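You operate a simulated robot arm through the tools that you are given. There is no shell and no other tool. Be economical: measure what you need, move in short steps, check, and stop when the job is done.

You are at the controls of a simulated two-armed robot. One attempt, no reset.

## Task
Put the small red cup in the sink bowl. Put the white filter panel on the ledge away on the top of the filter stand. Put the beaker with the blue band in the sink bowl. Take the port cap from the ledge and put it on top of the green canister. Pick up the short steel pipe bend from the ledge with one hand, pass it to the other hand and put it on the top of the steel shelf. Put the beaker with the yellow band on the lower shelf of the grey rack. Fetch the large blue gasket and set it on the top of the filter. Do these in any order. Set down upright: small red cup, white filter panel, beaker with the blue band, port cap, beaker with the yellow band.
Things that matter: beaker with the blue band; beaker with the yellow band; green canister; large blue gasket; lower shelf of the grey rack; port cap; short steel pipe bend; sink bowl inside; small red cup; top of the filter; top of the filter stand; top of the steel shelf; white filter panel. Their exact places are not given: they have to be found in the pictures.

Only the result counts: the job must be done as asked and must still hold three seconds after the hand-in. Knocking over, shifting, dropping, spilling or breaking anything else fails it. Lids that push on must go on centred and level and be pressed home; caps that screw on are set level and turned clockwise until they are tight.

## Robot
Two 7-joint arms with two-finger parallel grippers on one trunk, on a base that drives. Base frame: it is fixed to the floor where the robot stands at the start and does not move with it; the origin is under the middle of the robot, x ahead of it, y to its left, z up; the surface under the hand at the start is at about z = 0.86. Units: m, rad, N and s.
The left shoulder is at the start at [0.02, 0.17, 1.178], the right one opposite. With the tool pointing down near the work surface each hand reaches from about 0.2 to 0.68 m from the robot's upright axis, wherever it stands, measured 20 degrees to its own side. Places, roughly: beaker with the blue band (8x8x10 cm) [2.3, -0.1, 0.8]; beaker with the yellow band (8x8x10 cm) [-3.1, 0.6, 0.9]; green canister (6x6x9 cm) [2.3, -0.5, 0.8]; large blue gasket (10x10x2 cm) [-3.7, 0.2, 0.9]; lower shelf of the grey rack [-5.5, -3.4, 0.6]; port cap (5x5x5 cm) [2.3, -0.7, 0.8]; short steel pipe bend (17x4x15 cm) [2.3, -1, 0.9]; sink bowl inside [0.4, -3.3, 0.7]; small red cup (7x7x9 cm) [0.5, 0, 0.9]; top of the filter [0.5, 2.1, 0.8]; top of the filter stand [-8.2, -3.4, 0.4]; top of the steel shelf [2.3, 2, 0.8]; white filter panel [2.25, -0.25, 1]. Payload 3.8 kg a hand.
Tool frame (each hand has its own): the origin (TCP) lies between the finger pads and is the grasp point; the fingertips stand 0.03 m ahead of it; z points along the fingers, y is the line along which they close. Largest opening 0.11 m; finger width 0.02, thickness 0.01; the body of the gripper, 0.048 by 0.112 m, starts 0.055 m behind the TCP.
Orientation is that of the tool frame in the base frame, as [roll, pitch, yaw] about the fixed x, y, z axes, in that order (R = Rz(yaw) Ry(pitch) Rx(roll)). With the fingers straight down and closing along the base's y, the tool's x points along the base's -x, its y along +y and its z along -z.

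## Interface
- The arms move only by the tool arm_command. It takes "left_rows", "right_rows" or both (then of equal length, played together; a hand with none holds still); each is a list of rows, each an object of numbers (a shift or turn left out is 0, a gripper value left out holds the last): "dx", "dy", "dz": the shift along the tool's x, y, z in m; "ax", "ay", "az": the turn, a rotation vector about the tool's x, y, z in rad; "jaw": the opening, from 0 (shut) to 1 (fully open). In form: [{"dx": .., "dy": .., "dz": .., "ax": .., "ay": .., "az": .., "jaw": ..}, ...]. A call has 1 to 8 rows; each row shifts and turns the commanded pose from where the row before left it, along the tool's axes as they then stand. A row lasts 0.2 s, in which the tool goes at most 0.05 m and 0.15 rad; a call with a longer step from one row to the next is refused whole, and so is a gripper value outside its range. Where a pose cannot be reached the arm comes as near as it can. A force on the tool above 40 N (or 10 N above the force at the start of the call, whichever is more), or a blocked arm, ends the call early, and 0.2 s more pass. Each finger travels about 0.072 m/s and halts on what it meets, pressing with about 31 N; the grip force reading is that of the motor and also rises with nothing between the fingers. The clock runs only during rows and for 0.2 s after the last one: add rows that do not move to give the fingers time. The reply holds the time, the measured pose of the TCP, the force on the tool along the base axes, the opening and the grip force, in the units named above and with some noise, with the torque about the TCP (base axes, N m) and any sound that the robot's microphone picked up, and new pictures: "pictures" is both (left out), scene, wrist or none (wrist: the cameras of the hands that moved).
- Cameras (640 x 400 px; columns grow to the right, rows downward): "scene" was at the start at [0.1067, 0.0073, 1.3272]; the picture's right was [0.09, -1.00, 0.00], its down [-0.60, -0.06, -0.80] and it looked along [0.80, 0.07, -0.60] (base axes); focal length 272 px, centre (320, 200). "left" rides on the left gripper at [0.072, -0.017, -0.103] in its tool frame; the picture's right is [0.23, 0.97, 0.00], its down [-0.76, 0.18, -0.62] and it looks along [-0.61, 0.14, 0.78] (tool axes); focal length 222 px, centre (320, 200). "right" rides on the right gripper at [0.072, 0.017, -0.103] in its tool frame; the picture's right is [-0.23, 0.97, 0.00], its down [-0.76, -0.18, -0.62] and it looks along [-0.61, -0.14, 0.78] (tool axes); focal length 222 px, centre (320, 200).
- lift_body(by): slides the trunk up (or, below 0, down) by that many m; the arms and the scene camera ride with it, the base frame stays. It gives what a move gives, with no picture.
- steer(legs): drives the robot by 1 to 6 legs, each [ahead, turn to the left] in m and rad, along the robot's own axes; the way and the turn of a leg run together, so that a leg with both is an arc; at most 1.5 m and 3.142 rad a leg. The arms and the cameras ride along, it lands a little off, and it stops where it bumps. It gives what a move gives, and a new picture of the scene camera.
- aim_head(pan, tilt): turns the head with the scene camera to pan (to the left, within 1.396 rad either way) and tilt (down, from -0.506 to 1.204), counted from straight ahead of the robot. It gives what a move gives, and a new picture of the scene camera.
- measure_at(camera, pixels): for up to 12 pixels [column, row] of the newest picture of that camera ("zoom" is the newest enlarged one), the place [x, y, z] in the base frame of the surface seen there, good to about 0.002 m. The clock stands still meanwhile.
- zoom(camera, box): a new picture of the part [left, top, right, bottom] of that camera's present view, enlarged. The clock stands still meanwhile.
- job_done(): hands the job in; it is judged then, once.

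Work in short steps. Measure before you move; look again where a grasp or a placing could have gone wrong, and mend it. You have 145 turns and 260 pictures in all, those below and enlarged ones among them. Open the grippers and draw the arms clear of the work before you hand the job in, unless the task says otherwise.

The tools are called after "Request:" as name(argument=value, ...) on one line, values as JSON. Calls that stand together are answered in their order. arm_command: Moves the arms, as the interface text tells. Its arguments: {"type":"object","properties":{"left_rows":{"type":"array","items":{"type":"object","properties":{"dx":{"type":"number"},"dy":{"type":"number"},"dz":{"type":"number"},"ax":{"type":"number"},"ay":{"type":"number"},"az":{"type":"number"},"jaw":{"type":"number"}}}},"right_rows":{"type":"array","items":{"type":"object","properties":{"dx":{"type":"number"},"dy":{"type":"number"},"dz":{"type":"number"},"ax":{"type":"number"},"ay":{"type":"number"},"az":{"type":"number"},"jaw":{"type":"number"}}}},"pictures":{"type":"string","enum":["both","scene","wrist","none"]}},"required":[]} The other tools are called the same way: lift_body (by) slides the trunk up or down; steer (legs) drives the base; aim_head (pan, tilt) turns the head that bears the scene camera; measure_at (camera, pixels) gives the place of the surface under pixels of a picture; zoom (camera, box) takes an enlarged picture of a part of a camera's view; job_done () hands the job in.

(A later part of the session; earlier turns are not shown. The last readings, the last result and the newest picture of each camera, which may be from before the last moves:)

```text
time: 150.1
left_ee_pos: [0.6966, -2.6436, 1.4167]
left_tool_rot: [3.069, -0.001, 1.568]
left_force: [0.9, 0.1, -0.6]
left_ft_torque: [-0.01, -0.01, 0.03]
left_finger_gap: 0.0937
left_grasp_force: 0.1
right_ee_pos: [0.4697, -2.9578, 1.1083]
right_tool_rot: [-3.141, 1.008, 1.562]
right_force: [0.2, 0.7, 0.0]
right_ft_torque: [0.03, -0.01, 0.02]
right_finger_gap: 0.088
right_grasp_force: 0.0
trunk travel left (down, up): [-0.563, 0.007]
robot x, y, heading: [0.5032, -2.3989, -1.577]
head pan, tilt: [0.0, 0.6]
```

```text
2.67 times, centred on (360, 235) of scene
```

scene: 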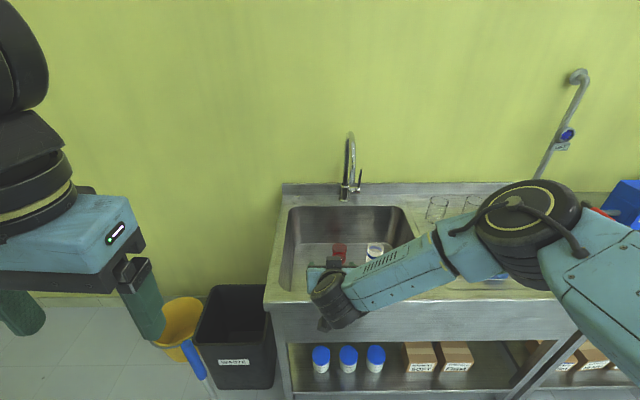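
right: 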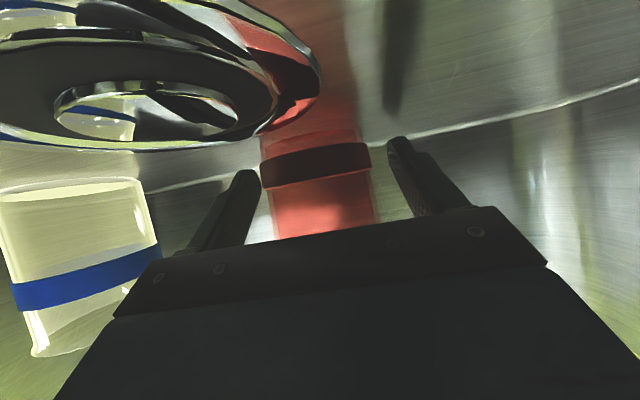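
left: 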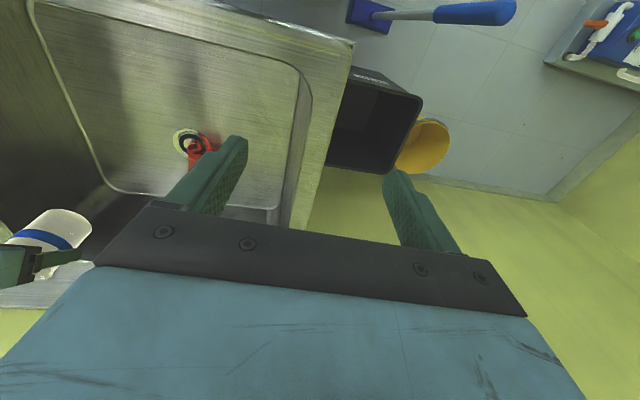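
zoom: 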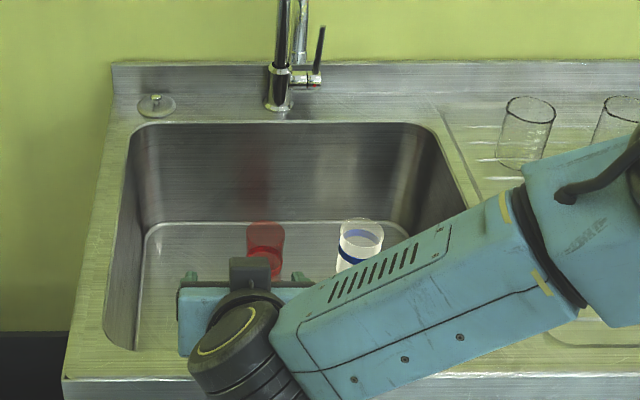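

Both stand in the bowl. Next the pipe bend: I restore both hands to vertical, lower the trunk and drive to the ledge.

Request:
arm_command(right_rows=[{"ay": 0.144, "dy": -0.025}, {"ay": 0.144, "dy": -0.025}, {"ay": 0.144, "dy": -0.025}, {"ay": 0.144, "dy": -0.025}, {"ay": 0.144, "dy": -0.025}, {"ay": 0.144, "dy": -0.025}, {"ay": 0.143, "dy": -0.025}, {"dy": -0.02, "dx": 0.04}], left_rows=[{"ax": 0.074}, {}, {}, {}, {}, {}, {}, {"jaw": 1}], pictures="none")

Request:
lift_body(by=-0.25)

Request:
steer(legs=[[0, 2.7], [1.5, 0], [0, -1.123], [0.35, 0]])

```text
time: 151.9
left_ee_pos: [0.6952, -2.6392, 1.417]
left_tool_rot: [3.141, 0.0, 1.569]
left_force: [-0.5, 0.0, 0.8]
left_ft_torque: [-0.04, -0.05, -0.02]
left_finger_gap: 0.1102
left_grasp_force: 0.0
right_ee_pos: [0.2733, -2.9132, 1.1106]
right_tool_rot: [3.139, -0.001, 1.561]
right_force: [0.0, 0.7, 0.6]
right_ft_torque: [-0.01, 0.02, -0.05]
right_finger_gap: 0.0881
right_grasp_force: 0.0
trunk travel left (down, up): [-0.563, 0.007]
robot x, y, heading: [0.5021, -2.4015, -1.575]
head pan, tilt: [0.0, 0.6]
```

```text
time: 154.5
left_ee_pos: [0.6965, -2.6419, 1.1657]
left_tool_rot: [-3.138, -0.001, 1.57]
left_force: [0.8, 0.3, -1.1]
left_ft_torque: [-0.01, 0.03, 0.01]
left_finger_gap: 0.1099
left_grasp_force: 0.1
right_ee_pos: [0.2747, -2.9141, 0.8593]
right_tool_rot: [-3.14, 0.0, 1.562]
right_force: [-0.3, 0.9, 0.0]
right_ft_torque: [0.0, 0.02, 0.02]
right_finger_gap: 0.0881
right_grasp_force: 0.0
trunk travel left (down, up): [-0.313, 0.257]
robot x, y, heading: [0.5043, -2.4002, -1.575]
head pan, tilt: [0.0, 0.6]
```

```text
time: 172.9
left_ee_pos: [1.7283, -0.8414, 1.1655]
left_tool_rot: [-3.139, -0.004, -3.126]
left_force: [0.4, -0.5, 0.4]
left_ft_torque: [0.03, 0.04, 0.0]
left_finger_gap: 0.1097
left_grasp_force: 0.0
right_ee_pos: [2.0073, -1.2568, 0.8587]
right_tool_rot: [-3.14, 0.0, -3.133]
right_force: [-0.3, 0.2, 0.6]
right_ft_torque: [0.02, 0.02, -0.01]
right_finger_gap: 0.0882
right_grasp_force: 0.2
trunk travel left (down, up): [-0.313, 0.257]
robot x, y, heading: [1.4842, -1.0417, 0.014]
head pan, tilt: [0.0, 0.6]
```

scene: 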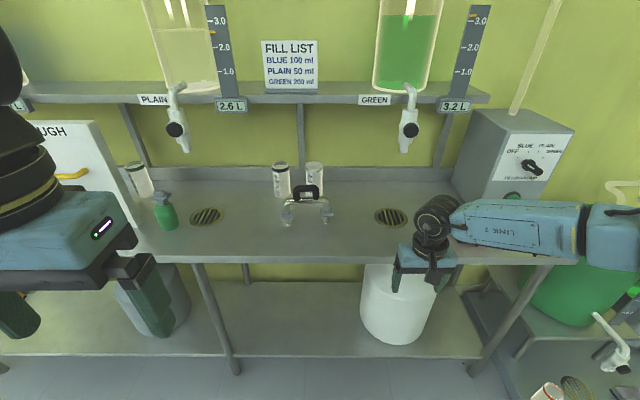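

The pipe bend is at (305,205). I zoom and measure it.

Request:
zoom(camera="scene", box=[256, 150, 352, 240])

Request:
measure_at(camera="zoom", pixels=[[220, 270], [220, 325], [465, 320], [470, 270], [335, 165], [280, 210], [390, 210], [250, 230], [420, 230], [335, 190], [200, 300], [335, 300]])

```text
4.44 times, centred on (304, 195) of scene
```

zoom: 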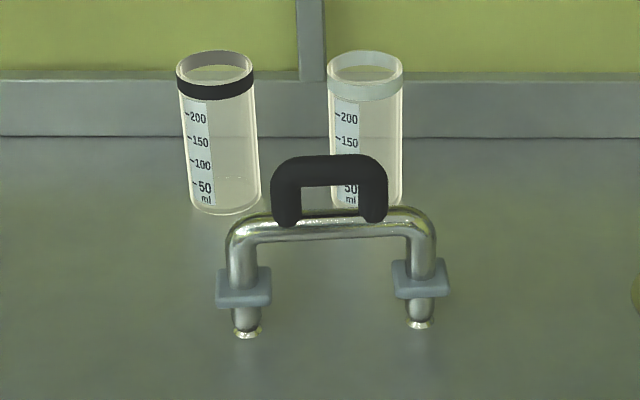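

```text
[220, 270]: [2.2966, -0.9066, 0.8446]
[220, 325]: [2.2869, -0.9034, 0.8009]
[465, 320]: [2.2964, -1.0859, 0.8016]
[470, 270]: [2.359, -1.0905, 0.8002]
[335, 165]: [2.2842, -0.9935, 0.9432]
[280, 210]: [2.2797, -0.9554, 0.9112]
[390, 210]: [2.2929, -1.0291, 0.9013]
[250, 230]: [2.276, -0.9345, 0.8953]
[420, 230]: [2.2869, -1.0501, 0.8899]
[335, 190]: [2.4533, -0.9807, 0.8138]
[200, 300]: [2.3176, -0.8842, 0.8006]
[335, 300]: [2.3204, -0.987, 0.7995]
```

The bend stands upright with a black handle (y -0.95…-1.03, top z 0.943). Plan: right hand tilted from the right grips the handle's right part, left hand vertical takes its left part. I turn the right hand first and check the green tap's place.

Request:
measure_at(camera="scene", pixels=[[410, 130], [404, 150], [178, 130], [185, 150], [282, 180], [315, 178], [455, 180]])

Request:
arm_command(right_rows=[{"dz": -0.04, "az": -0.138}, {"dz": -0.04, "az": -0.138}, {"dz": -0.04, "az": -0.138}, {"dz": -0.04, "az": -0.138}, {"az": -0.138}, {"az": -0.138}, {"az": -0.138}, {"az": -0.138}], left_rows=[{"az": 0.123}, {"az": 0.123}, {"az": 0.123}, {"az": 0.123}, {"az": 0.123}, {"az": 0.123}, {"az": 0.123}, {"az": 0.123}], pictures="none")

Request:
arm_command(right_rows=[{"az": -0.138}, {"az": -0.138}, {"az": -0.138}, {"az": -0.138}, {"ay": -0.14}, {"ay": -0.14}, {"ay": -0.14}, {"ay": -0.14}], left_rows=[{"az": 0.123}, {"az": 0.123}, {"az": 0.123}, {"az": 0.123}, {}, {}, {}, {}], pictures="scene")

```text
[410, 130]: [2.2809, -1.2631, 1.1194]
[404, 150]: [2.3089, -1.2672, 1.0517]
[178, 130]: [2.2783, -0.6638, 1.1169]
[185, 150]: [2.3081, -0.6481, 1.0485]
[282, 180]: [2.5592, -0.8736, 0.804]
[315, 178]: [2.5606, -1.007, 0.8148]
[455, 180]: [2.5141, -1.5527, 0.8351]
```

```text
time: 174.7
left_ee_pos: [1.7235, -0.8423, 1.1668]
left_tool_rot: [-3.141, 0.0, 2.172]
left_force: [-0.3, 0.0, 0.6]
left_ft_torque: [0.02, -0.07, 0.0]
left_finger_gap: 0.11
left_grasp_force: 0.0
right_ee_pos: [1.9603, -1.2665, 1.0222]
right_tool_rot: [3.141, 0.0, -2.372]
right_force: [-0.6, 0.1, 0.6]
right_ft_torque: [0.01, -0.09, 0.03]
right_finger_gap: 0.088
right_grasp_force: 0.0
right hand out of reach, approached as far as the arm can: row 5, 6, 7, 8
trunk travel left (down, up): [-0.313, 0.257]
robot x, y, heading: [1.4873, -1.041, 0.004]
head pan, tilt: [0.0, 0.6]
```

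```text
time: 176.5
left_ee_pos: [1.7268, -0.839, 1.166]
left_tool_rot: [-3.141, 0.002, 1.68]
left_force: [-0.6, 0.5, -0.3]
left_ft_torque: [0.01, 0.03, -0.01]
left_finger_gap: 0.1099
left_grasp_force: 0.1
right_ee_pos: [1.937, -1.2713, 1.0341]
right_tool_rot: [-3.117, 0.523, -2.299]
right_force: [0.4, 0.7, 0.2]
right_ft_torque: [0.02, -0.01, -0.01]
right_finger_gap: 0.0879
right_grasp_force: 0.0
right hand out of reach, approached as far as the arm can: row 1, 2, 3, 4, 8
trunk travel left (down, up): [-0.313, 0.257]
robot x, y, heading: [1.4846, -1.0372, 0.014]
head pan, tilt: [0.0, 0.6]
```

scene: 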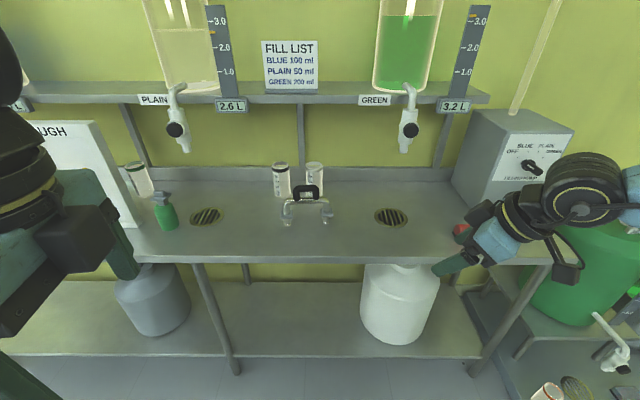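

The right wrist stops at that yaw limit; I turn it the other way instead (camera to the left side), undoing the tilt first.

Request:
arm_command(right_rows=[{"ay": 0.131}, {"ay": 0.131}, {"ay": 0.131}, {"ay": 0.13}, {"az": 0.145}, {"az": 0.145}, {"az": 0.145}, {"az": 0.145}], pictures="none")

Request:
arm_command(right_rows=[{"az": 0.145}, {"az": 0.145}, {"az": 0.145}, {"az": 0.145}, {"az": 0.145}, {"az": 0.145}, {"az": 0.145}, {"az": 0.145}], pictures="none")

Request:
arm_command(right_rows=[{"az": 0.145}, {"az": 0.145}, {"az": 0.145}, {"az": 0.145}, {"ay": 0.145}, {"ay": 0.145}, {"ay": 0.145}, {"ay": 0.145}], pictures="none")

```text
time: 178.3
left_ee_pos: [1.7265, -0.84, 1.1659]
left_tool_rot: [-3.141, 0.002, 1.682]
left_force: [0.2, -0.1, 0.1]
left_ft_torque: [-0.02, 0.0, -0.02]
left_finger_gap: 0.1099
left_grasp_force: 0.1
right_ee_pos: [1.9371, -1.2712, 1.0332]
right_tool_rot: [-3.124, 0.011, -2.895]
right_force: [-0.4, -0.3, 1.1]
right_ft_torque: [0.05, -0.02, 0.04]
right_finger_gap: 0.0882
right_grasp_force: 0.0
trunk travel left (down, up): [-0.313, 0.257]
robot x, y, heading: [1.4827, -1.0378, 0.011]
head pan, tilt: [0.0, 0.6]
```

```text
time: 180.1
left_ee_pos: [1.7268, -0.8403, 1.1657]
left_tool_rot: [-3.141, 0.002, 1.68]
left_force: [0.8, -0.1, -0.4]
left_ft_torque: [0.0, 0.02, 0.0]
left_finger_gap: 0.1099
left_grasp_force: 0.2
right_ee_pos: [1.9351, -1.2712, 1.0334]
right_tool_rot: [3.141, 0.021, 2.23]
right_force: [-0.1, 0.4, -0.3]
right_ft_torque: [0.01, 0.0, 0.03]
right_finger_gap: 0.0879
right_grasp_force: 0.1
trunk travel left (down, up): [-0.313, 0.257]
robot x, y, heading: [1.4901, -1.0381, 0.016]
head pan, tilt: [0.0, 0.6]
```

```text
time: 181.9
left_ee_pos: [1.7272, -0.8404, 1.1647]
left_tool_rot: [-3.139, 0.0, 1.681]
left_force: [-0.1, -0.9, 0.4]
left_ft_torque: [-0.01, 0.01, 0.02]
left_finger_gap: 0.1102
left_grasp_force: 0.1
right_ee_pos: [1.9371, -1.272, 1.0332]
right_tool_rot: [3.125, -0.567, 1.662]
right_force: [0.2, -0.6, 0.2]
right_ft_torque: [-0.01, 0.0, 0.02]
right_finger_gap: 0.0881
right_grasp_force: 0.0
trunk travel left (down, up): [-0.313, 0.257]
robot x, y, heading: [1.4883, -1.0388, 0.008]
head pan, tilt: [0.0, 0.6]
```

Yaw works this way (yaw 1.66, tilt 32°). The green tap (y -1.26) is near, so I drive closer, swing in front of it, then forward over the handle.

Request:
steer(legs=[[0.25, 0]])

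Request:
arm_command(right_rows=[{"dx": 0.0332, "dy": 0.0037, "dz": 0.0242}, {"dx": 0.0332, "dy": 0.0037, "dz": 0.0242}, {"dx": 0.0332, "dy": 0.0037, "dz": 0.0242}, {"dx": 0.0332, "dy": 0.0037, "dz": 0.0242}, {"dx": 0.0332, "dy": 0.0037, "dz": 0.0242}], pictures="both")

```text
time: 183.8
left_ee_pos: [1.9797, -0.8398, 1.1657]
left_tool_rot: [-3.138, 0.003, 1.675]
left_force: [0.1, 0.3, 0.1]
left_ft_torque: [0.01, 0.01, 0.0]
left_finger_gap: 0.1101
left_grasp_force: 0.1
right_ee_pos: [2.1877, -1.2725, 1.0318]
right_tool_rot: [3.126, -0.564, 1.653]
right_force: [0.6, 0.7, 1.3]
right_ft_torque: [-0.03, -0.02, 0.0]
right_finger_gap: 0.0881
right_grasp_force: 0.0
trunk travel left (down, up): [-0.313, 0.257]
robot x, y, heading: [1.738, -1.0356, 0.004]
head pan, tilt: [0.0, 0.6]
```

scene: 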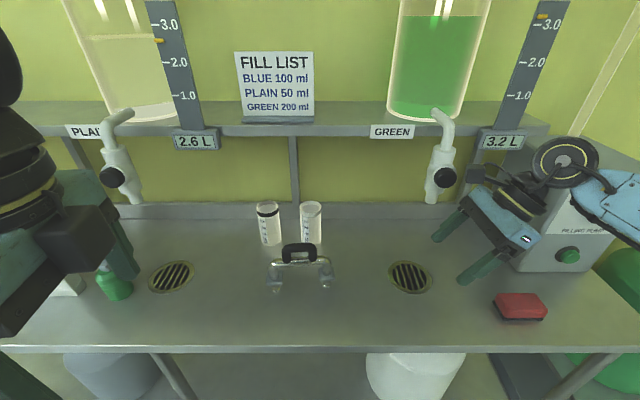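

```text
time: 185.0
left_ee_pos: [1.98, -0.8388, 1.1655]
left_tool_rot: [-3.138, 0.002, 1.677]
left_force: [-0.8, 1.0, -0.1]
left_ft_torque: [0.0, 0.0, 0.02]
left_finger_gap: 0.1097
left_grasp_force: 0.1
right_ee_pos: [2.1911, -1.0641, 1.0197]
right_tool_rot: [3.127, -0.563, 1.652]
right_force: [0.1, 0.5, 0.0]
right_ft_torque: [0.0, -0.02, -0.02]
right_finger_gap: 0.0877
right_grasp_force: 0.0
trunk travel left (down, up): [-0.313, 0.257]
robot x, y, heading: [1.7383, -1.0361, 0.002]
head pan, tilt: [0.0, 0.6]
```

scene: 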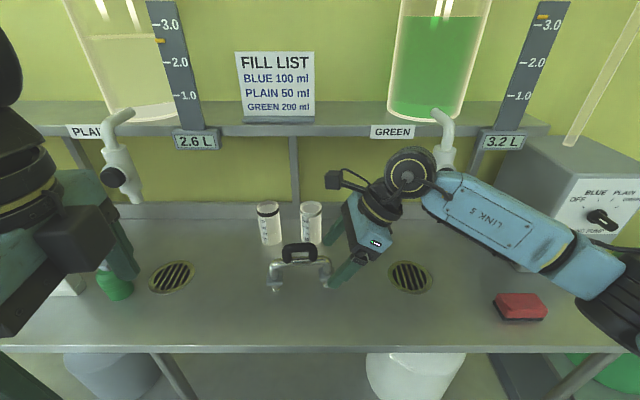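
right: 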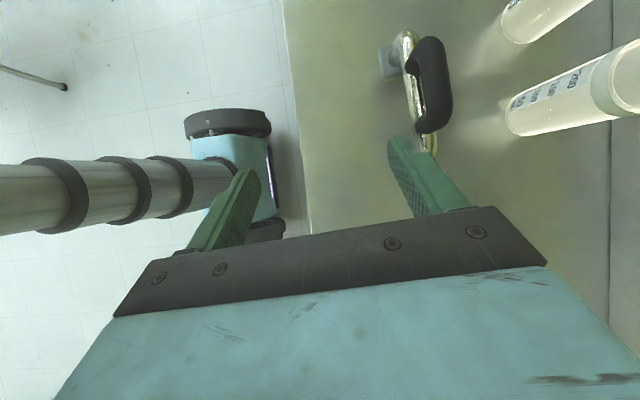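

I check how far the forearm is from the green tap before going forward.

Request:
measure_at(camera="scene", pixels=[[440, 178], [460, 185], [490, 195], [430, 165], [408, 160], [445, 140], [520, 210], [300, 247], [313, 247], [287, 248]])

Request:
measure_at(camera="right", pixels=[[428, 45], [420, 70], [425, 95], [430, 125], [445, 80], [408, 60], [420, 140], [410, 110]])

```text
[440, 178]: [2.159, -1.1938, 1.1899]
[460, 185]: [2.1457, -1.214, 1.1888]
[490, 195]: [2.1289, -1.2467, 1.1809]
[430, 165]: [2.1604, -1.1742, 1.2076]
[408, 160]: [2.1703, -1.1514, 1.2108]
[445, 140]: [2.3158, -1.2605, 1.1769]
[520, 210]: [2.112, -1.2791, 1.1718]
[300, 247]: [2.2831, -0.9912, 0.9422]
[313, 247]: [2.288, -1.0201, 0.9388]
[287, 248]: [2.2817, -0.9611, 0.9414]
```

```text
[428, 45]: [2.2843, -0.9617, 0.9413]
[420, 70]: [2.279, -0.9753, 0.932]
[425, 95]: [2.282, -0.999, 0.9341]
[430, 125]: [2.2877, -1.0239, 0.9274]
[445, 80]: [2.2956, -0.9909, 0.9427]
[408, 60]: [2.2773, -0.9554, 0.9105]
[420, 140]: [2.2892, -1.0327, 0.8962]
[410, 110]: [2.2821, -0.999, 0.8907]
```

The right forearm would come close to the green tap, while the left side is free: so the left hand picks the bend and the right one will receive it. I retract the right hand and bring the left over the handle's left part.

Request:
arm_command(right_rows=[{"dy": -0.035}, {"dy": -0.035}, {"dx": -0.033, "dz": -0.024}, {"dx": -0.033, "dz": -0.024}, {"dx": -0.033, "dz": -0.024}, {}, {}], left_rows=[{"dy": 0.0416, "dx": -0.023, "dz": 0.015}, {"dy": 0.0416, "dx": -0.023, "dz": 0.015}, {"dy": 0.0416, "dx": -0.023, "dz": 0.015}, {"dy": 0.0416, "dx": -0.023, "dz": 0.015}, {"dy": 0.0416, "dx": -0.023, "dz": 0.015}, {"dy": 0.0416, "dx": -0.023, "dz": 0.015}, {"dy": 0.0416, "dx": -0.023, "dz": 0.015, "jaw": 0.6}], pictures="both")

```text
time: 186.6
left_ee_pos: [2.0665, -0.9214, 1.1234]
left_tool_rot: [-3.14, -0.001, 1.679]
left_force: [0.1, 0.7, -0.5]
left_ft_torque: [0.01, -0.04, 0.05]
left_finger_gap: 0.066
left_grasp_force: 0.0
left hand out of reach, approached as far as the arm can: row 2, 3, 4, 5, 6, 7
right_ee_pos: [2.1286, -1.1943, 1.0269]
right_tool_rot: [3.126, -0.565, 1.654]
right_force: [0.2, -0.1, 0.1]
right_ft_torque: [0.01, -0.01, -0.01]
right_finger_gap: 0.0881
right_grasp_force: 0.1
trunk travel left (down, up): [-0.313, 0.257]
robot x, y, heading: [1.735, -1.0349, 0.0]
head pan, tilt: [0.0, 0.6]
```

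scene: 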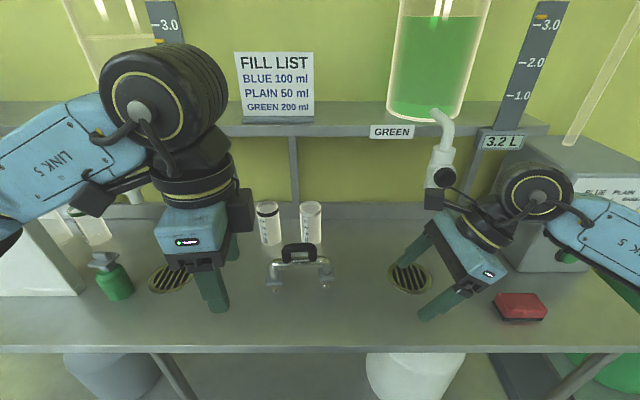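
right: 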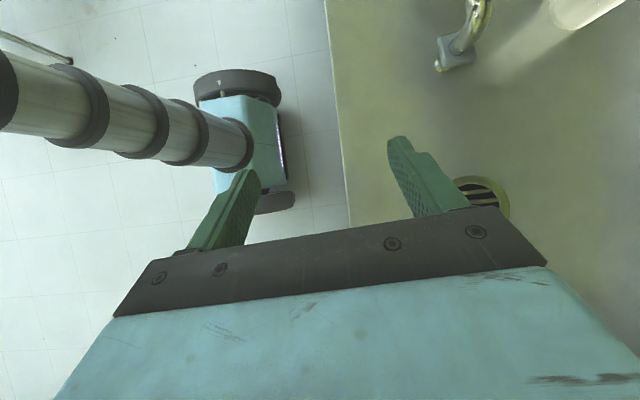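
left: 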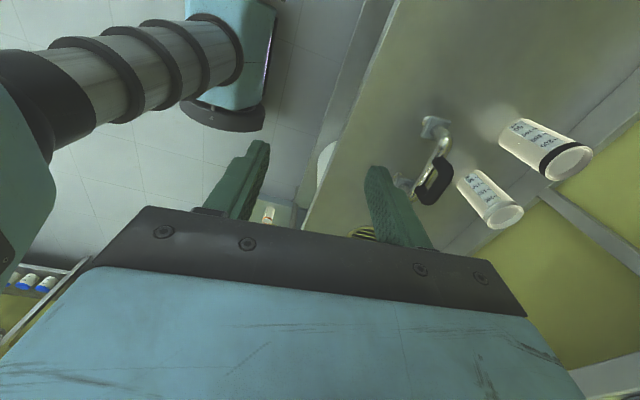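

The left wrist hits its mirrored yaw limit. A vertical right hand keeps its forearm clear of the tap, so the right hand will pick vertically. I set it vertical and back the left hand off, unwinding it.

Request:
arm_command(right_rows=[{"ay": -0.141}, {"ay": -0.141}, {"ay": -0.141}, {"ay": -0.142}, {"dz": -0.02}, {"dx": 0.045}, {"dx": 0.045}, {"dx": 0.045}], left_rows=[{"dx": 0.04, "az": -0.147}, {"dx": 0.04, "az": -0.147}, {"dx": 0.035, "dy": -0.02, "az": -0.147}, {"dx": 0.035, "dy": -0.02, "az": -0.147}, {"dx": 0.035, "dy": -0.02, "az": -0.147}, {"dx": 0.035, "dy": -0.02, "az": -0.147}, {"az": -0.147}, {"az": -0.147}], pictures="scene")

```text
time: 188.4
left_ee_pos: [1.9666, -0.7698, 1.1554]
left_tool_rot: [-3.14, -0.003, 2.854]
left_force: [-0.4, -0.1, -0.1]
left_ft_torque: [0.0, -0.02, 0.02]
left_finger_gap: 0.0664
left_grasp_force: 0.0
left hand out of reach, approached as far as the arm can: row 5, 6
right_ee_pos: [2.1193, -1.0587, 1.0469]
right_tool_rot: [3.129, 0.004, 1.643]
right_force: [-0.1, 0.8, 0.3]
right_ft_torque: [-0.01, 0.02, -0.01]
right_finger_gap: 0.088
right_grasp_force: 0.0
trunk travel left (down, up): [-0.313, 0.257]
robot x, y, heading: [1.7326, -1.0368, 0.008]
head pan, tilt: [0.0, 0.6]
```

scene: 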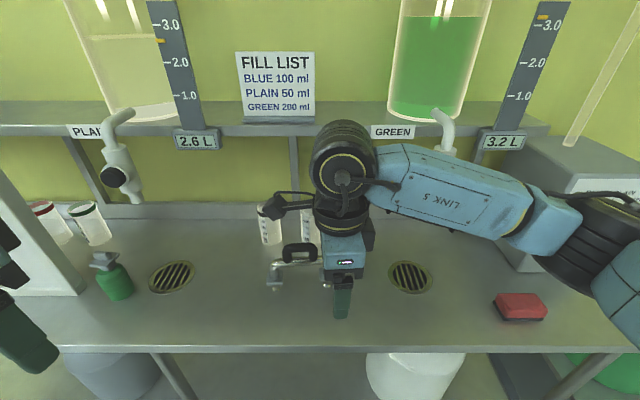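

I bring the right hand forward over the handle's right part, the left still unwinding.

Request:
arm_command(right_rows=[{"dy": 0.0437, "dx": 0.0086, "dz": 0.0067}, {"dy": 0.0437, "dx": 0.0086, "dz": 0.0067}, {"dy": 0.0437, "dx": 0.0086, "dz": 0.0067}, {"dy": 0.0437, "dx": 0.0086, "dz": 0.0067}, {"az": -0.03}], left_rows=[{"az": -0.147}, {"az": -0.147}, {"az": -0.147}, {"az": -0.147}, {"az": -0.147}], pictures="both")

```text
time: 189.6
left_ee_pos: [1.9672, -0.7716, 1.1554]
left_tool_rot: [-3.14, -0.004, -2.693]
left_force: [0.5, -0.4, -0.6]
left_ft_torque: [0.01, 0.02, 0.01]
left_finger_gap: 0.0661
left_grasp_force: 0.1
right_ee_pos: [2.2905, -1.0108, 1.0225]
right_tool_rot: [3.128, 0.001, 1.678]
right_force: [-0.3, 0.3, -0.6]
right_ft_torque: [0.06, -0.01, -0.02]
right_finger_gap: 0.0881
right_grasp_force: 0.0
trunk travel left (down, up): [-0.313, 0.257]
robot x, y, heading: [1.7379, -1.0421, 0.003]
head pan, tilt: [0.0, 0.6]
```

scene: 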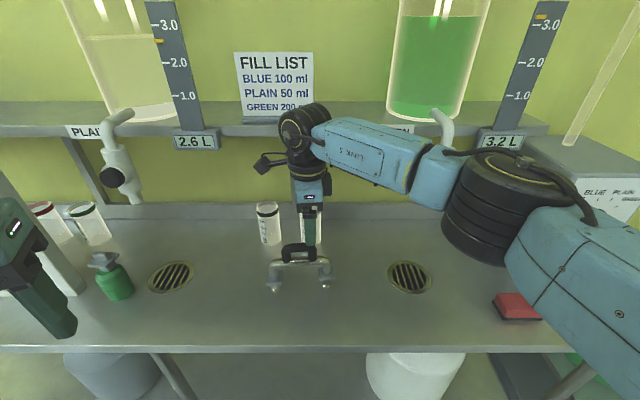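
right: 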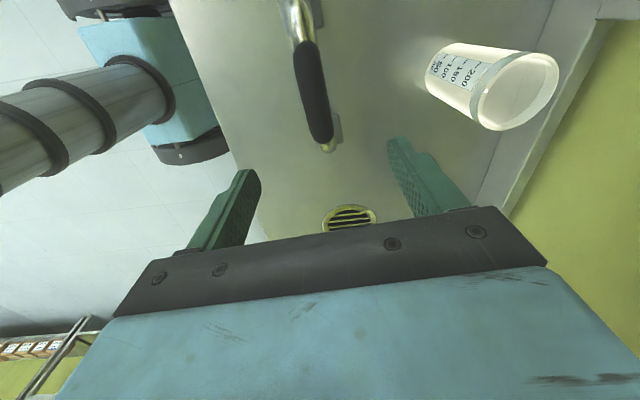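
left: 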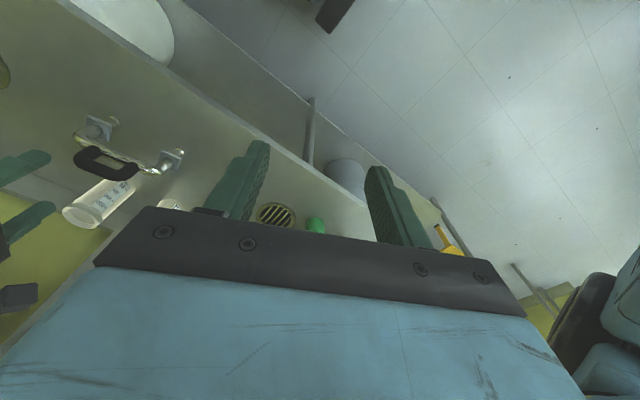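

The grip point projects at the handle's end (320,134), so I shift 1.2 cm left while descending, then close.

Request:
arm_command(right_rows=[{"dz": 0.04, "dx": 0.006}, {"dz": 0.04, "dx": 0.006}, {}, {"jaw": 0.08}, {"jaw": 0.08}, {"jaw": 0.08}, {"jaw": 0.08}, {"jaw": 0.08}], left_rows=[{"az": -0.147}, {"az": -0.147}, {"az": -0.147}, {"az": -0.147}, {"az": -0.147}, {"az": -0.147}, {"az": -0.147}, {"az": -0.147}], pictures="both")

```text
time: 191.4
left_ee_pos: [1.9673, -0.7714, 1.1563]
left_tool_rot: [3.138, -0.002, -1.52]
left_force: [0.0, 0.2, 0.6]
left_ft_torque: [-0.01, -0.01, -0.04]
left_finger_gap: 0.066
left_grasp_force: 0.1
right_ee_pos: [2.2896, -0.9974, 0.9415]
right_tool_rot: [3.128, 0.002, 1.675]
right_force: [0.1, 0.5, -0.6]
right_ft_torque: [0.02, 0.01, 0.02]
right_finger_gap: 0.0202
right_grasp_force: 30.5
trunk travel left (down, up): [-0.313, 0.257]
robot x, y, heading: [1.7408, -1.039, 0.006]
head pan, tilt: [0.0, 0.6]
```

scene: 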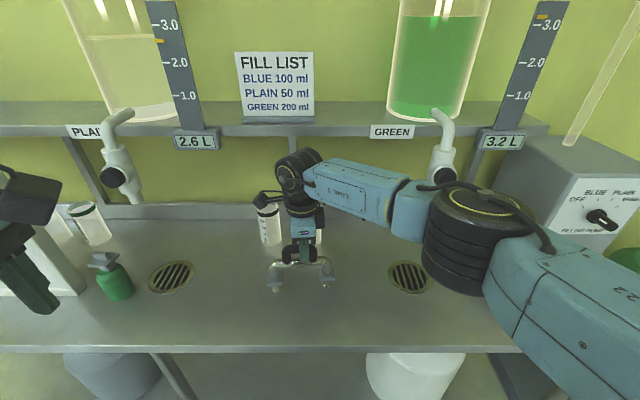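
right: 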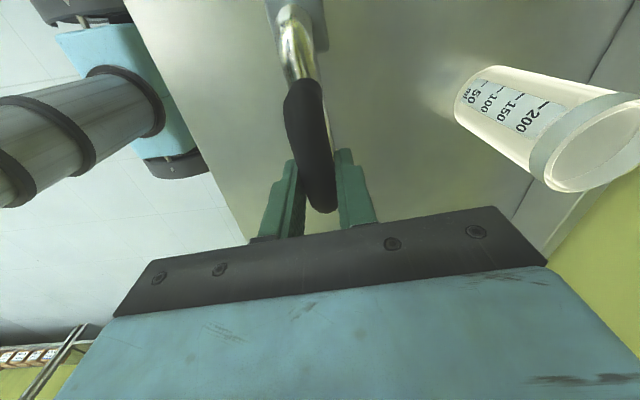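
left: 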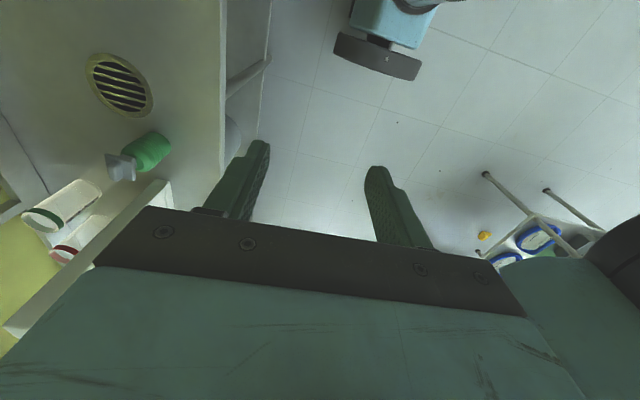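

Gripped (0.020). I lift 5 cm and draw straight back off the ledge.

Request:
arm_command(right_rows=[{"dz": -0.025}, {"dz": -0.025}, {"dy": -0.045}, {"dy": -0.045}, {"dy": -0.045}, {"dz": -0.04}], pictures="wrist")

Request:
steer(legs=[[-0.45, 0]])

```text
time: 192.8
left_ee_pos: [1.9667, -0.77, 1.1561]
left_tool_rot: [3.139, -0.001, -1.523]
left_force: [-0.3, 0.3, 0.5]
left_ft_torque: [-0.01, -0.01, 0.04]
left_finger_gap: 0.0663
left_grasp_force: 0.0
right_ee_pos: [2.1547, -1.014, 1.0306]
right_tool_rot: [3.127, 0.004, 1.673]
right_force: [-0.4, -0.4, -1.9]
right_ft_torque: [-0.06, 0.01, 0.0]
right_finger_gap: 0.0202
right_grasp_force: 30.9
trunk travel left (down, up): [-0.313, 0.257]
robot x, y, heading: [1.7354, -1.038, 0.008]
head pan, tilt: [0.0, 0.6]
```

right: 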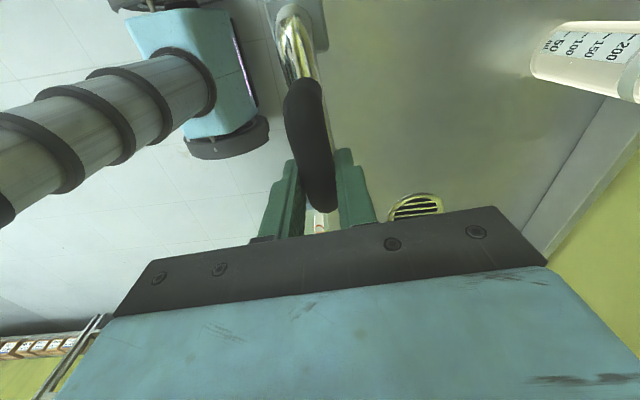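

```text
time: 195.5
left_ee_pos: [1.5209, -0.7733, 1.1556]
left_tool_rot: [3.139, -0.002, -1.523]
left_force: [-0.7, 0.2, 0.7]
left_ft_torque: [0.01, -0.02, -0.02]
left_finger_gap: 0.066
left_grasp_force: 0.1
right_ee_pos: [1.7088, -1.0158, 1.0289]
right_tool_rot: [3.128, 0.003, 1.674]
right_force: [0.6, -0.9, -2.3]
right_ft_torque: [-0.02, -0.03, 0.02]
right_finger_gap: 0.02
right_grasp_force: 30.8
trunk travel left (down, up): [-0.313, 0.257]
robot x, y, heading: [1.2904, -1.0398, 0.013]
head pan, tilt: [0.0, 0.6]
```

scene: 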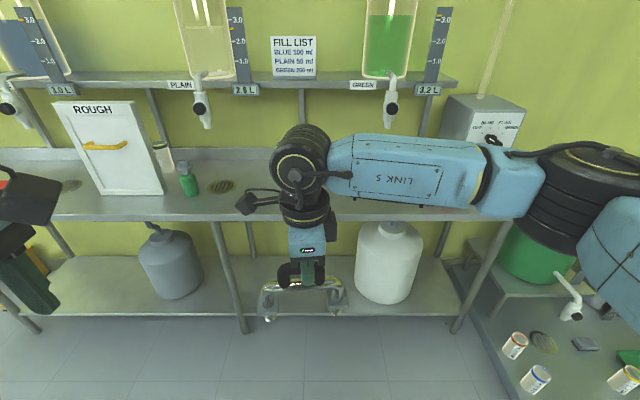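

The bend is light (≈1.5 N). In open space I now turn the left hand to point sideways (toward the handle's left end).

Request:
arm_command(left_rows=[{"ay": 0.14, "az": -0.05}, {"ay": 0.14}, {"ay": 0.14}, {"ay": 0.14}, {"ay": 0.14}, {"ay": 0.14}, {"ay": 0.14}, {"ay": 0.14}], pictures="none")

Request:
arm_command(left_rows=[{"ay": 0.14}, {"ay": 0.14}, {}], pictures="scene")

```text
time: 197.3
left_ee_pos: [1.52, -0.7723, 1.1561]
left_tool_rot: [3.123, -1.122, -1.457]
left_force: [0.3, 0.6, 0.9]
left_ft_torque: [-0.01, 0.0, -0.03]
left_finger_gap: 0.0662
left_grasp_force: 0.1
right_ee_pos: [1.7092, -1.0168, 1.0292]
right_tool_rot: [3.127, 0.003, 1.672]
right_force: [0.4, 0.4, -2.1]
right_ft_torque: [-0.02, 0.0, 0.03]
right_finger_gap: 0.0203
right_grasp_force: 31.0
trunk travel left (down, up): [-0.313, 0.257]
robot x, y, heading: [1.2923, -1.0364, 0.002]
head pan, tilt: [0.0, 0.6]
```

```text
time: 198.1
left_ee_pos: [1.52, -0.7723, 1.1558]
left_tool_rot: [3.102, -1.402, -1.435]
left_force: [0.0, 0.1, 0.1]
left_ft_torque: [0.0, -0.01, -0.01]
left_finger_gap: 0.0661
left_grasp_force: 0.1
right_ee_pos: [1.7082, -1.0162, 1.0296]
right_tool_rot: [3.126, 0.002, 1.674]
right_force: [0.2, 0.2, -2.4]
right_ft_torque: [0.0, -0.01, -0.02]
right_finger_gap: 0.0202
right_grasp_force: 31.1
trunk travel left (down, up): [-0.313, 0.257]
robot x, y, heading: [1.2944, -1.0353, 0.008]
head pan, tilt: [0.0, 0.6]
```

scene: 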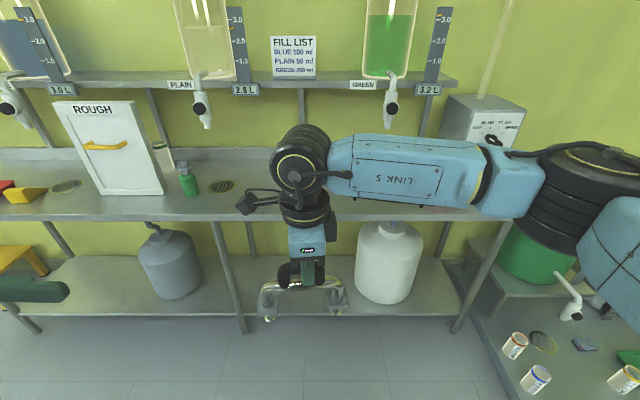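

The left hand points at the handle. I move it to a pre-grasp 9 cm left of the handle's end.

Request:
arm_command(left_rows=[{"dx": -0.017, "dy": -0.0273, "dz": 0.0239}, {"dx": -0.017, "dy": -0.0273, "dz": 0.0239}, {"dx": -0.017, "dy": -0.0273, "dz": 0.0239}, {"dx": -0.017, "dy": -0.0273, "dz": 0.0239}, {"dx": -0.017, "dy": -0.0273, "dz": 0.0239}, {"dx": -0.017, "dy": -0.0273, "dz": 0.0239}], pictures="both")

```text
time: 199.5
left_ee_pos: [1.6952, -0.8824, 1.0303]
left_tool_rot: [3.093, -1.399, -1.424]
left_force: [0.4, -0.7, -0.1]
left_ft_torque: [-0.04, -0.01, -0.01]
left_finger_gap: 0.066
left_grasp_force: 0.2
right_ee_pos: [1.7089, -1.0172, 1.0292]
right_tool_rot: [3.13, 0.001, 1.675]
right_force: [0.8, -0.2, -2.3]
right_ft_torque: [-0.02, 0.01, 0.01]
right_finger_gap: 0.02
right_grasp_force: 31.0
trunk travel left (down, up): [-0.313, 0.257]
robot x, y, heading: [1.2903, -1.0387, 0.007]
head pan, tilt: [0.0, 0.6]
```

scene: 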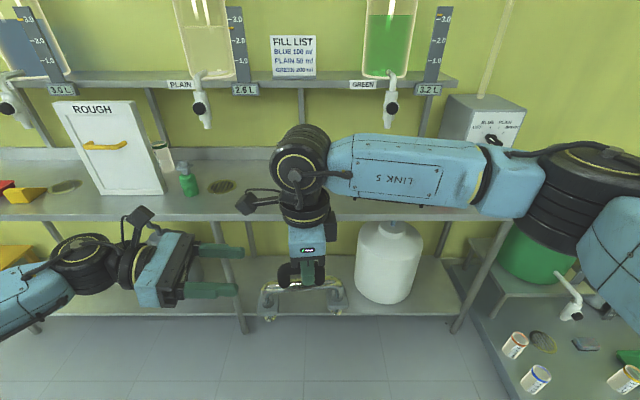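
left: 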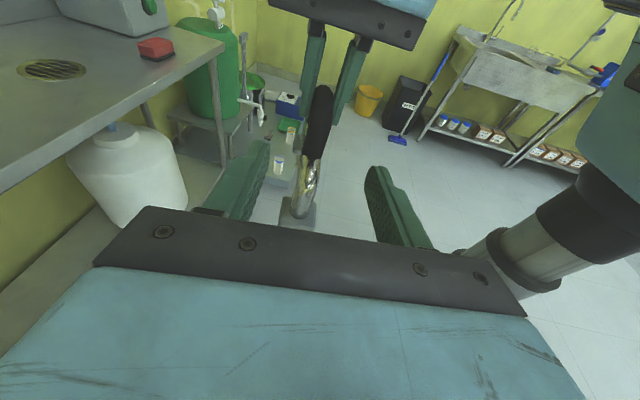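

Well aligned; I measure the handle's left end and the right fingers in the left view.

Request:
measure_at(camera="left", pixels=[[322, 95], [318, 115], [314, 135], [312, 152], [308, 175], [306, 60], [345, 60], [322, 88]])

```text
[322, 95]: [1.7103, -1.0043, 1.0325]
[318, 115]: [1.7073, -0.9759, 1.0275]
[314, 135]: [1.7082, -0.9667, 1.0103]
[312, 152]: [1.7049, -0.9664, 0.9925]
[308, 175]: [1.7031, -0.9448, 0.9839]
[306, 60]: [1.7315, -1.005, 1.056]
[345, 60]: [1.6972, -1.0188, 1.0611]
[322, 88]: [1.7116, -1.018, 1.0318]
```

Handle end at y -0.967, right fingers' near face at y -1.005. I advance so the left tips stop at y≈-0.999 and close.

Request:
arm_command(left_rows=[{"dz": 0.029, "dx": 0.003, "dy": -0.001}, {"dz": 0.029, "dx": 0.003, "dy": -0.001}, {"dz": 0.027, "dx": 0.003, "dy": -0.001}, {}, {"jaw": 0.08}, {"jaw": 0.08}, {"jaw": 0.08}, {"jaw": 0.08}], pictures="both")

```text
time: 201.3
left_ee_pos: [1.7052, -0.9667, 1.0238]
left_tool_rot: [3.092, -1.401, -1.429]
left_force: [-14.3, -2.0, 3.5]
left_ft_torque: [-0.11, -0.01, -0.45]
left_finger_gap: 0.0207
left_grasp_force: 30.7
right_ee_pos: [1.7097, -1.0169, 1.0304]
right_tool_rot: [3.127, 0.001, 1.67]
right_force: [13.0, 2.6, -5.7]
right_ft_torque: [-0.05, -0.07, -0.24]
right_finger_gap: 0.0202
right_grasp_force: 31.2
trunk travel left (down, up): [-0.313, 0.257]
robot x, y, heading: [1.2891, -1.041, 0.007]
head pan, tilt: [0.0, 0.6]
```

scene: 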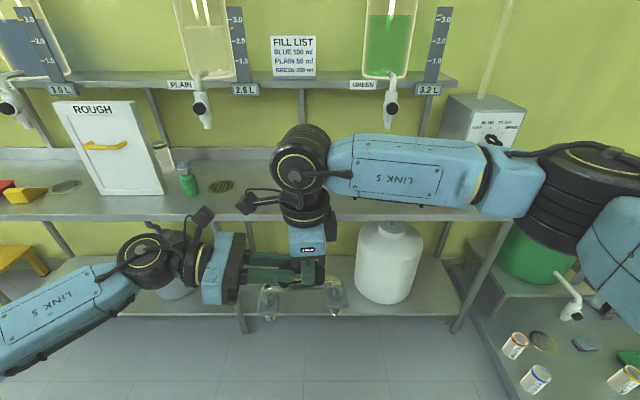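
left: 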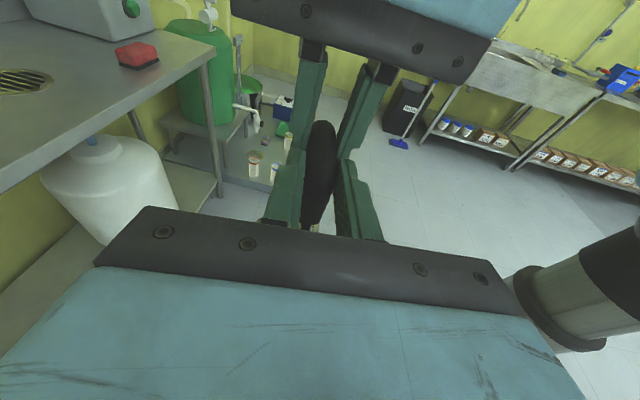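

Both hands hold the handle. I open the right hand, lift it off upward, and check that the left keeps the bend.

Request:
arm_command(right_rows=[{"jaw": 0.6}, {"jaw": 0.6}, {"jaw": 0.6}, {"jaw": 0.6}, {"dz": -0.03}, {"dz": -0.04}, {"dz": -0.04}, {"dx": -0.045}], pictures="scene")

Request:
zoom(camera="scene", box=[180, 220, 380, 345])

```text
time: 203.1
left_ee_pos: [1.707, -0.9673, 1.0233]
left_tool_rot: [3.097, -1.4, -1.431]
left_force: [-0.7, -0.1, 0.5]
left_ft_torque: [0.05, 0.01, 0.03]
left_finger_gap: 0.0205
left_grasp_force: 30.9
right_ee_pos: [1.7124, -1.0646, 1.1399]
right_tool_rot: [3.126, -0.001, 1.673]
right_force: [0.6, -0.9, 0.1]
right_ft_torque: [0.0, -0.04, 0.0]
right_finger_gap: 0.0663
right_grasp_force: 0.2
trunk travel left (down, up): [-0.313, 0.257]
robot x, y, heading: [1.2888, -1.039, 0.01]
head pan, tilt: [0.0, 0.6]
```

scene: 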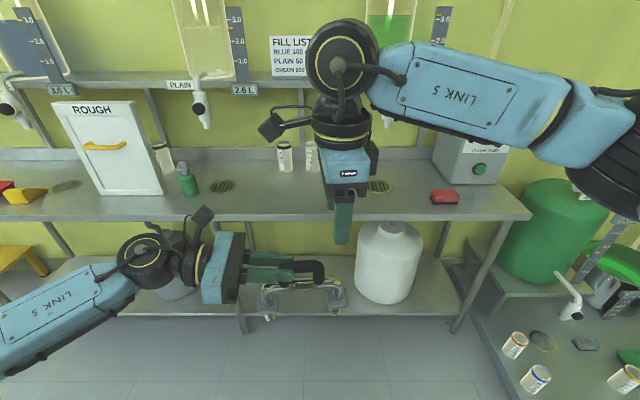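

```text
3.20 times, centred on (280, 282) of scene
```

zoom: 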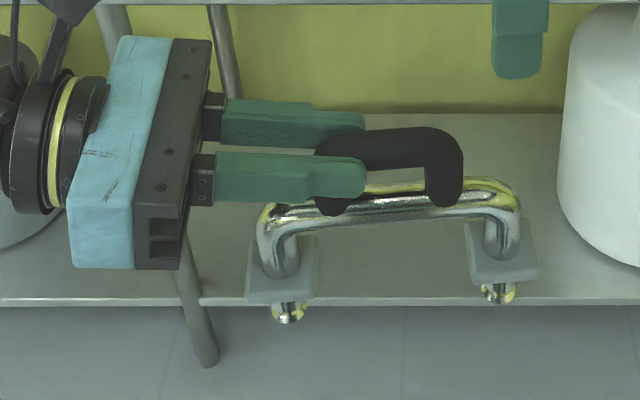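

The handover succeeded; the left hand holds the bend level. I drive along the aisle to the steel shelf.

Request:
arm_command(right_rows=[{"dy": -0.045}, {"dy": -0.045}, {"dx": -0.04}, {"dx": -0.04}], pictures="none")

Request:
steer(legs=[[0.1, 0], [0, 1.56], [1.5, 0], [0.6, 0]])

```text
time: 204.1
left_ee_pos: [1.7062, -0.966, 1.0242]
left_tool_rot: [3.1, -1.4, -1.432]
left_force: [0.3, 0.4, 0.1]
left_ft_torque: [0.06, 0.03, 0.0]
left_finger_gap: 0.0204
left_grasp_force: 30.9
right_ee_pos: [1.629, -1.1496, 1.1398]
right_tool_rot: [3.127, 0.003, 1.675]
right_force: [1.0, 0.4, -0.6]
right_ft_torque: [0.0, 0.0, 0.03]
right_finger_gap: 0.0659
right_grasp_force: 0.1
trunk travel left (down, up): [-0.313, 0.257]
robot x, y, heading: [1.2913, -1.0387, -0.001]
head pan, tilt: [0.0, 0.6]
```

```text
time: 219.1
left_ee_pos: [1.3532, 1.4935, 1.0247]
left_tool_rot: [3.094, -1.401, 0.123]
left_force: [-0.3, -0.4, 0.2]
left_ft_torque: [-0.02, 0.08, -0.02]
left_finger_gap: 0.0205
left_grasp_force: 30.7
right_ee_pos: [1.5355, 1.4134, 1.1401]
right_tool_rot: [3.126, 0.002, -3.058]
right_force: [0.4, 0.7, 0.5]
right_ft_torque: [-0.02, -0.01, 0.0]
right_finger_gap: 0.0661
right_grasp_force: 0.1
trunk travel left (down, up): [-0.313, 0.257]
robot x, y, heading: [1.4184, 1.0726, 1.554]
head pan, tilt: [0.0, 0.6]
```

scene: 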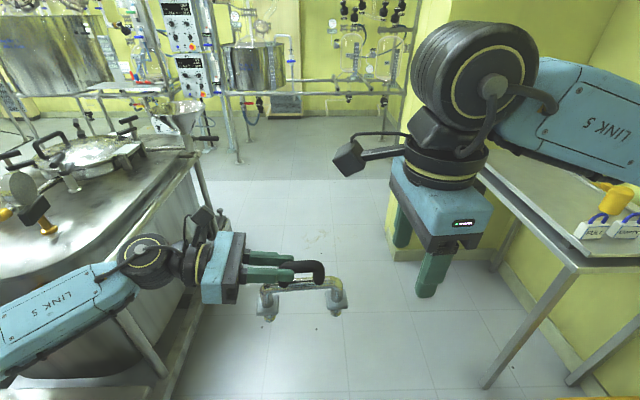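

The shelf is at the right. I measure the shelf, its goods, and the vessel at left versus my left elbow.

Request:
measure_at(camera="scene", pixels=[[480, 168], [555, 262], [600, 255], [540, 200], [620, 195], [600, 215], [185, 160], [60, 320], [110, 275], [150, 230], [130, 340], [410, 255]])

```text
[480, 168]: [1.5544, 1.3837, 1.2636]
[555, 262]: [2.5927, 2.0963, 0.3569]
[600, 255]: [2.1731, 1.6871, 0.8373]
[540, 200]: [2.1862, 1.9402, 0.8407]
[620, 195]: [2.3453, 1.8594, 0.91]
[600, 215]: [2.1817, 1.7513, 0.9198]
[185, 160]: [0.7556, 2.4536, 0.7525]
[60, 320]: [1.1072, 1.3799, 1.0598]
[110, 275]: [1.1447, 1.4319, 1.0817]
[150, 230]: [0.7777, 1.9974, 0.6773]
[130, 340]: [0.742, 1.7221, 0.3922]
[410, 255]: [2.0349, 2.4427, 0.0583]
```

I drive in to face the shelf at about (1.6,1.9).

Request:
steer(legs=[[0, -0.25], [0.9, 0], [0, -1.304]])

```text
time: 227.9
left_ee_pos: [2.0706, 2.0025, 1.0232]
left_tool_rot: [3.096, -1.4, -1.434]
left_force: [0.2, 0.0, 0.3]
left_ft_torque: [0.06, 0.02, -0.09]
left_finger_gap: 0.0206
left_grasp_force: 30.7
right_ee_pos: [1.9919, 1.8181, 1.1396]
right_tool_rot: [3.127, 0.002, 1.669]
right_force: [0.8, 0.2, -0.6]
right_ft_torque: [-0.01, -0.01, 0.0]
right_finger_gap: 0.0661
right_grasp_force: 0.1
trunk travel left (down, up): [-0.313, 0.257]
robot x, y, heading: [1.6517, 1.9322, 0.0]
head pan, tilt: [0.0, 0.6]
```

scene: 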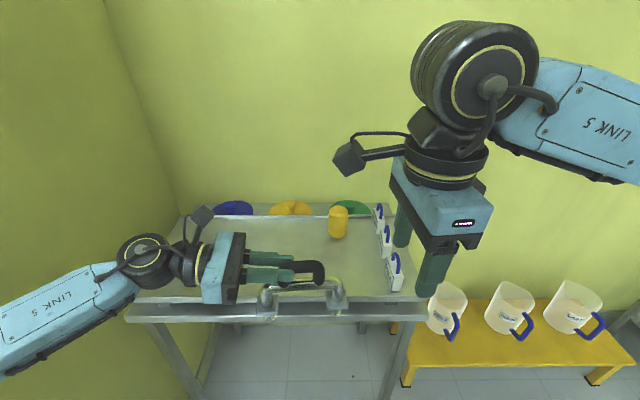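

I measure free space on the shelf, the wall at left and the goods.

Request:
measure_at(camera="scene", pixels=[[300, 240], [250, 240], [300, 265], [360, 265], [360, 295], [338, 235], [234, 213], [290, 213], [395, 275], [215, 225], [160, 180], [30, 250]])

Request:
zoom(camera="scene", box=[110, 180, 430, 350])

```text
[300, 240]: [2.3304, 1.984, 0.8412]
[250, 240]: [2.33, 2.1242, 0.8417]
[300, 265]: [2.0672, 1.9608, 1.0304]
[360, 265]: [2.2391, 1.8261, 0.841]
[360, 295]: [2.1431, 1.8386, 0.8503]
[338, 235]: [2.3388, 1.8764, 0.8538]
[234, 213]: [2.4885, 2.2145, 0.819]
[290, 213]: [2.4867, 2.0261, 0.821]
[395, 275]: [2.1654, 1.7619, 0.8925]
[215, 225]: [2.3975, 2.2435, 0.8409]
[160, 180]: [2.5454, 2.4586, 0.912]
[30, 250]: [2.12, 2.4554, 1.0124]
```

```text
2.00 times, centred on (270, 265) of scene
```

zoom: 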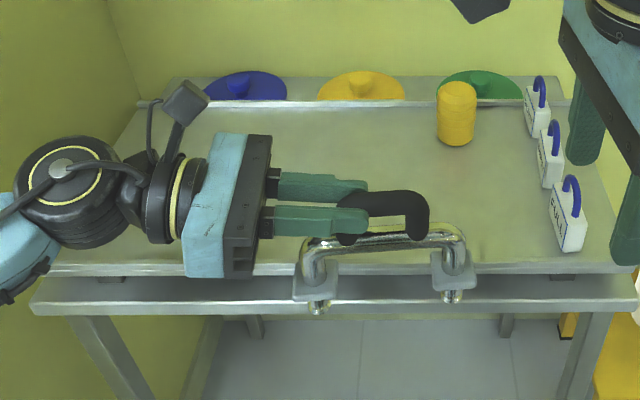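

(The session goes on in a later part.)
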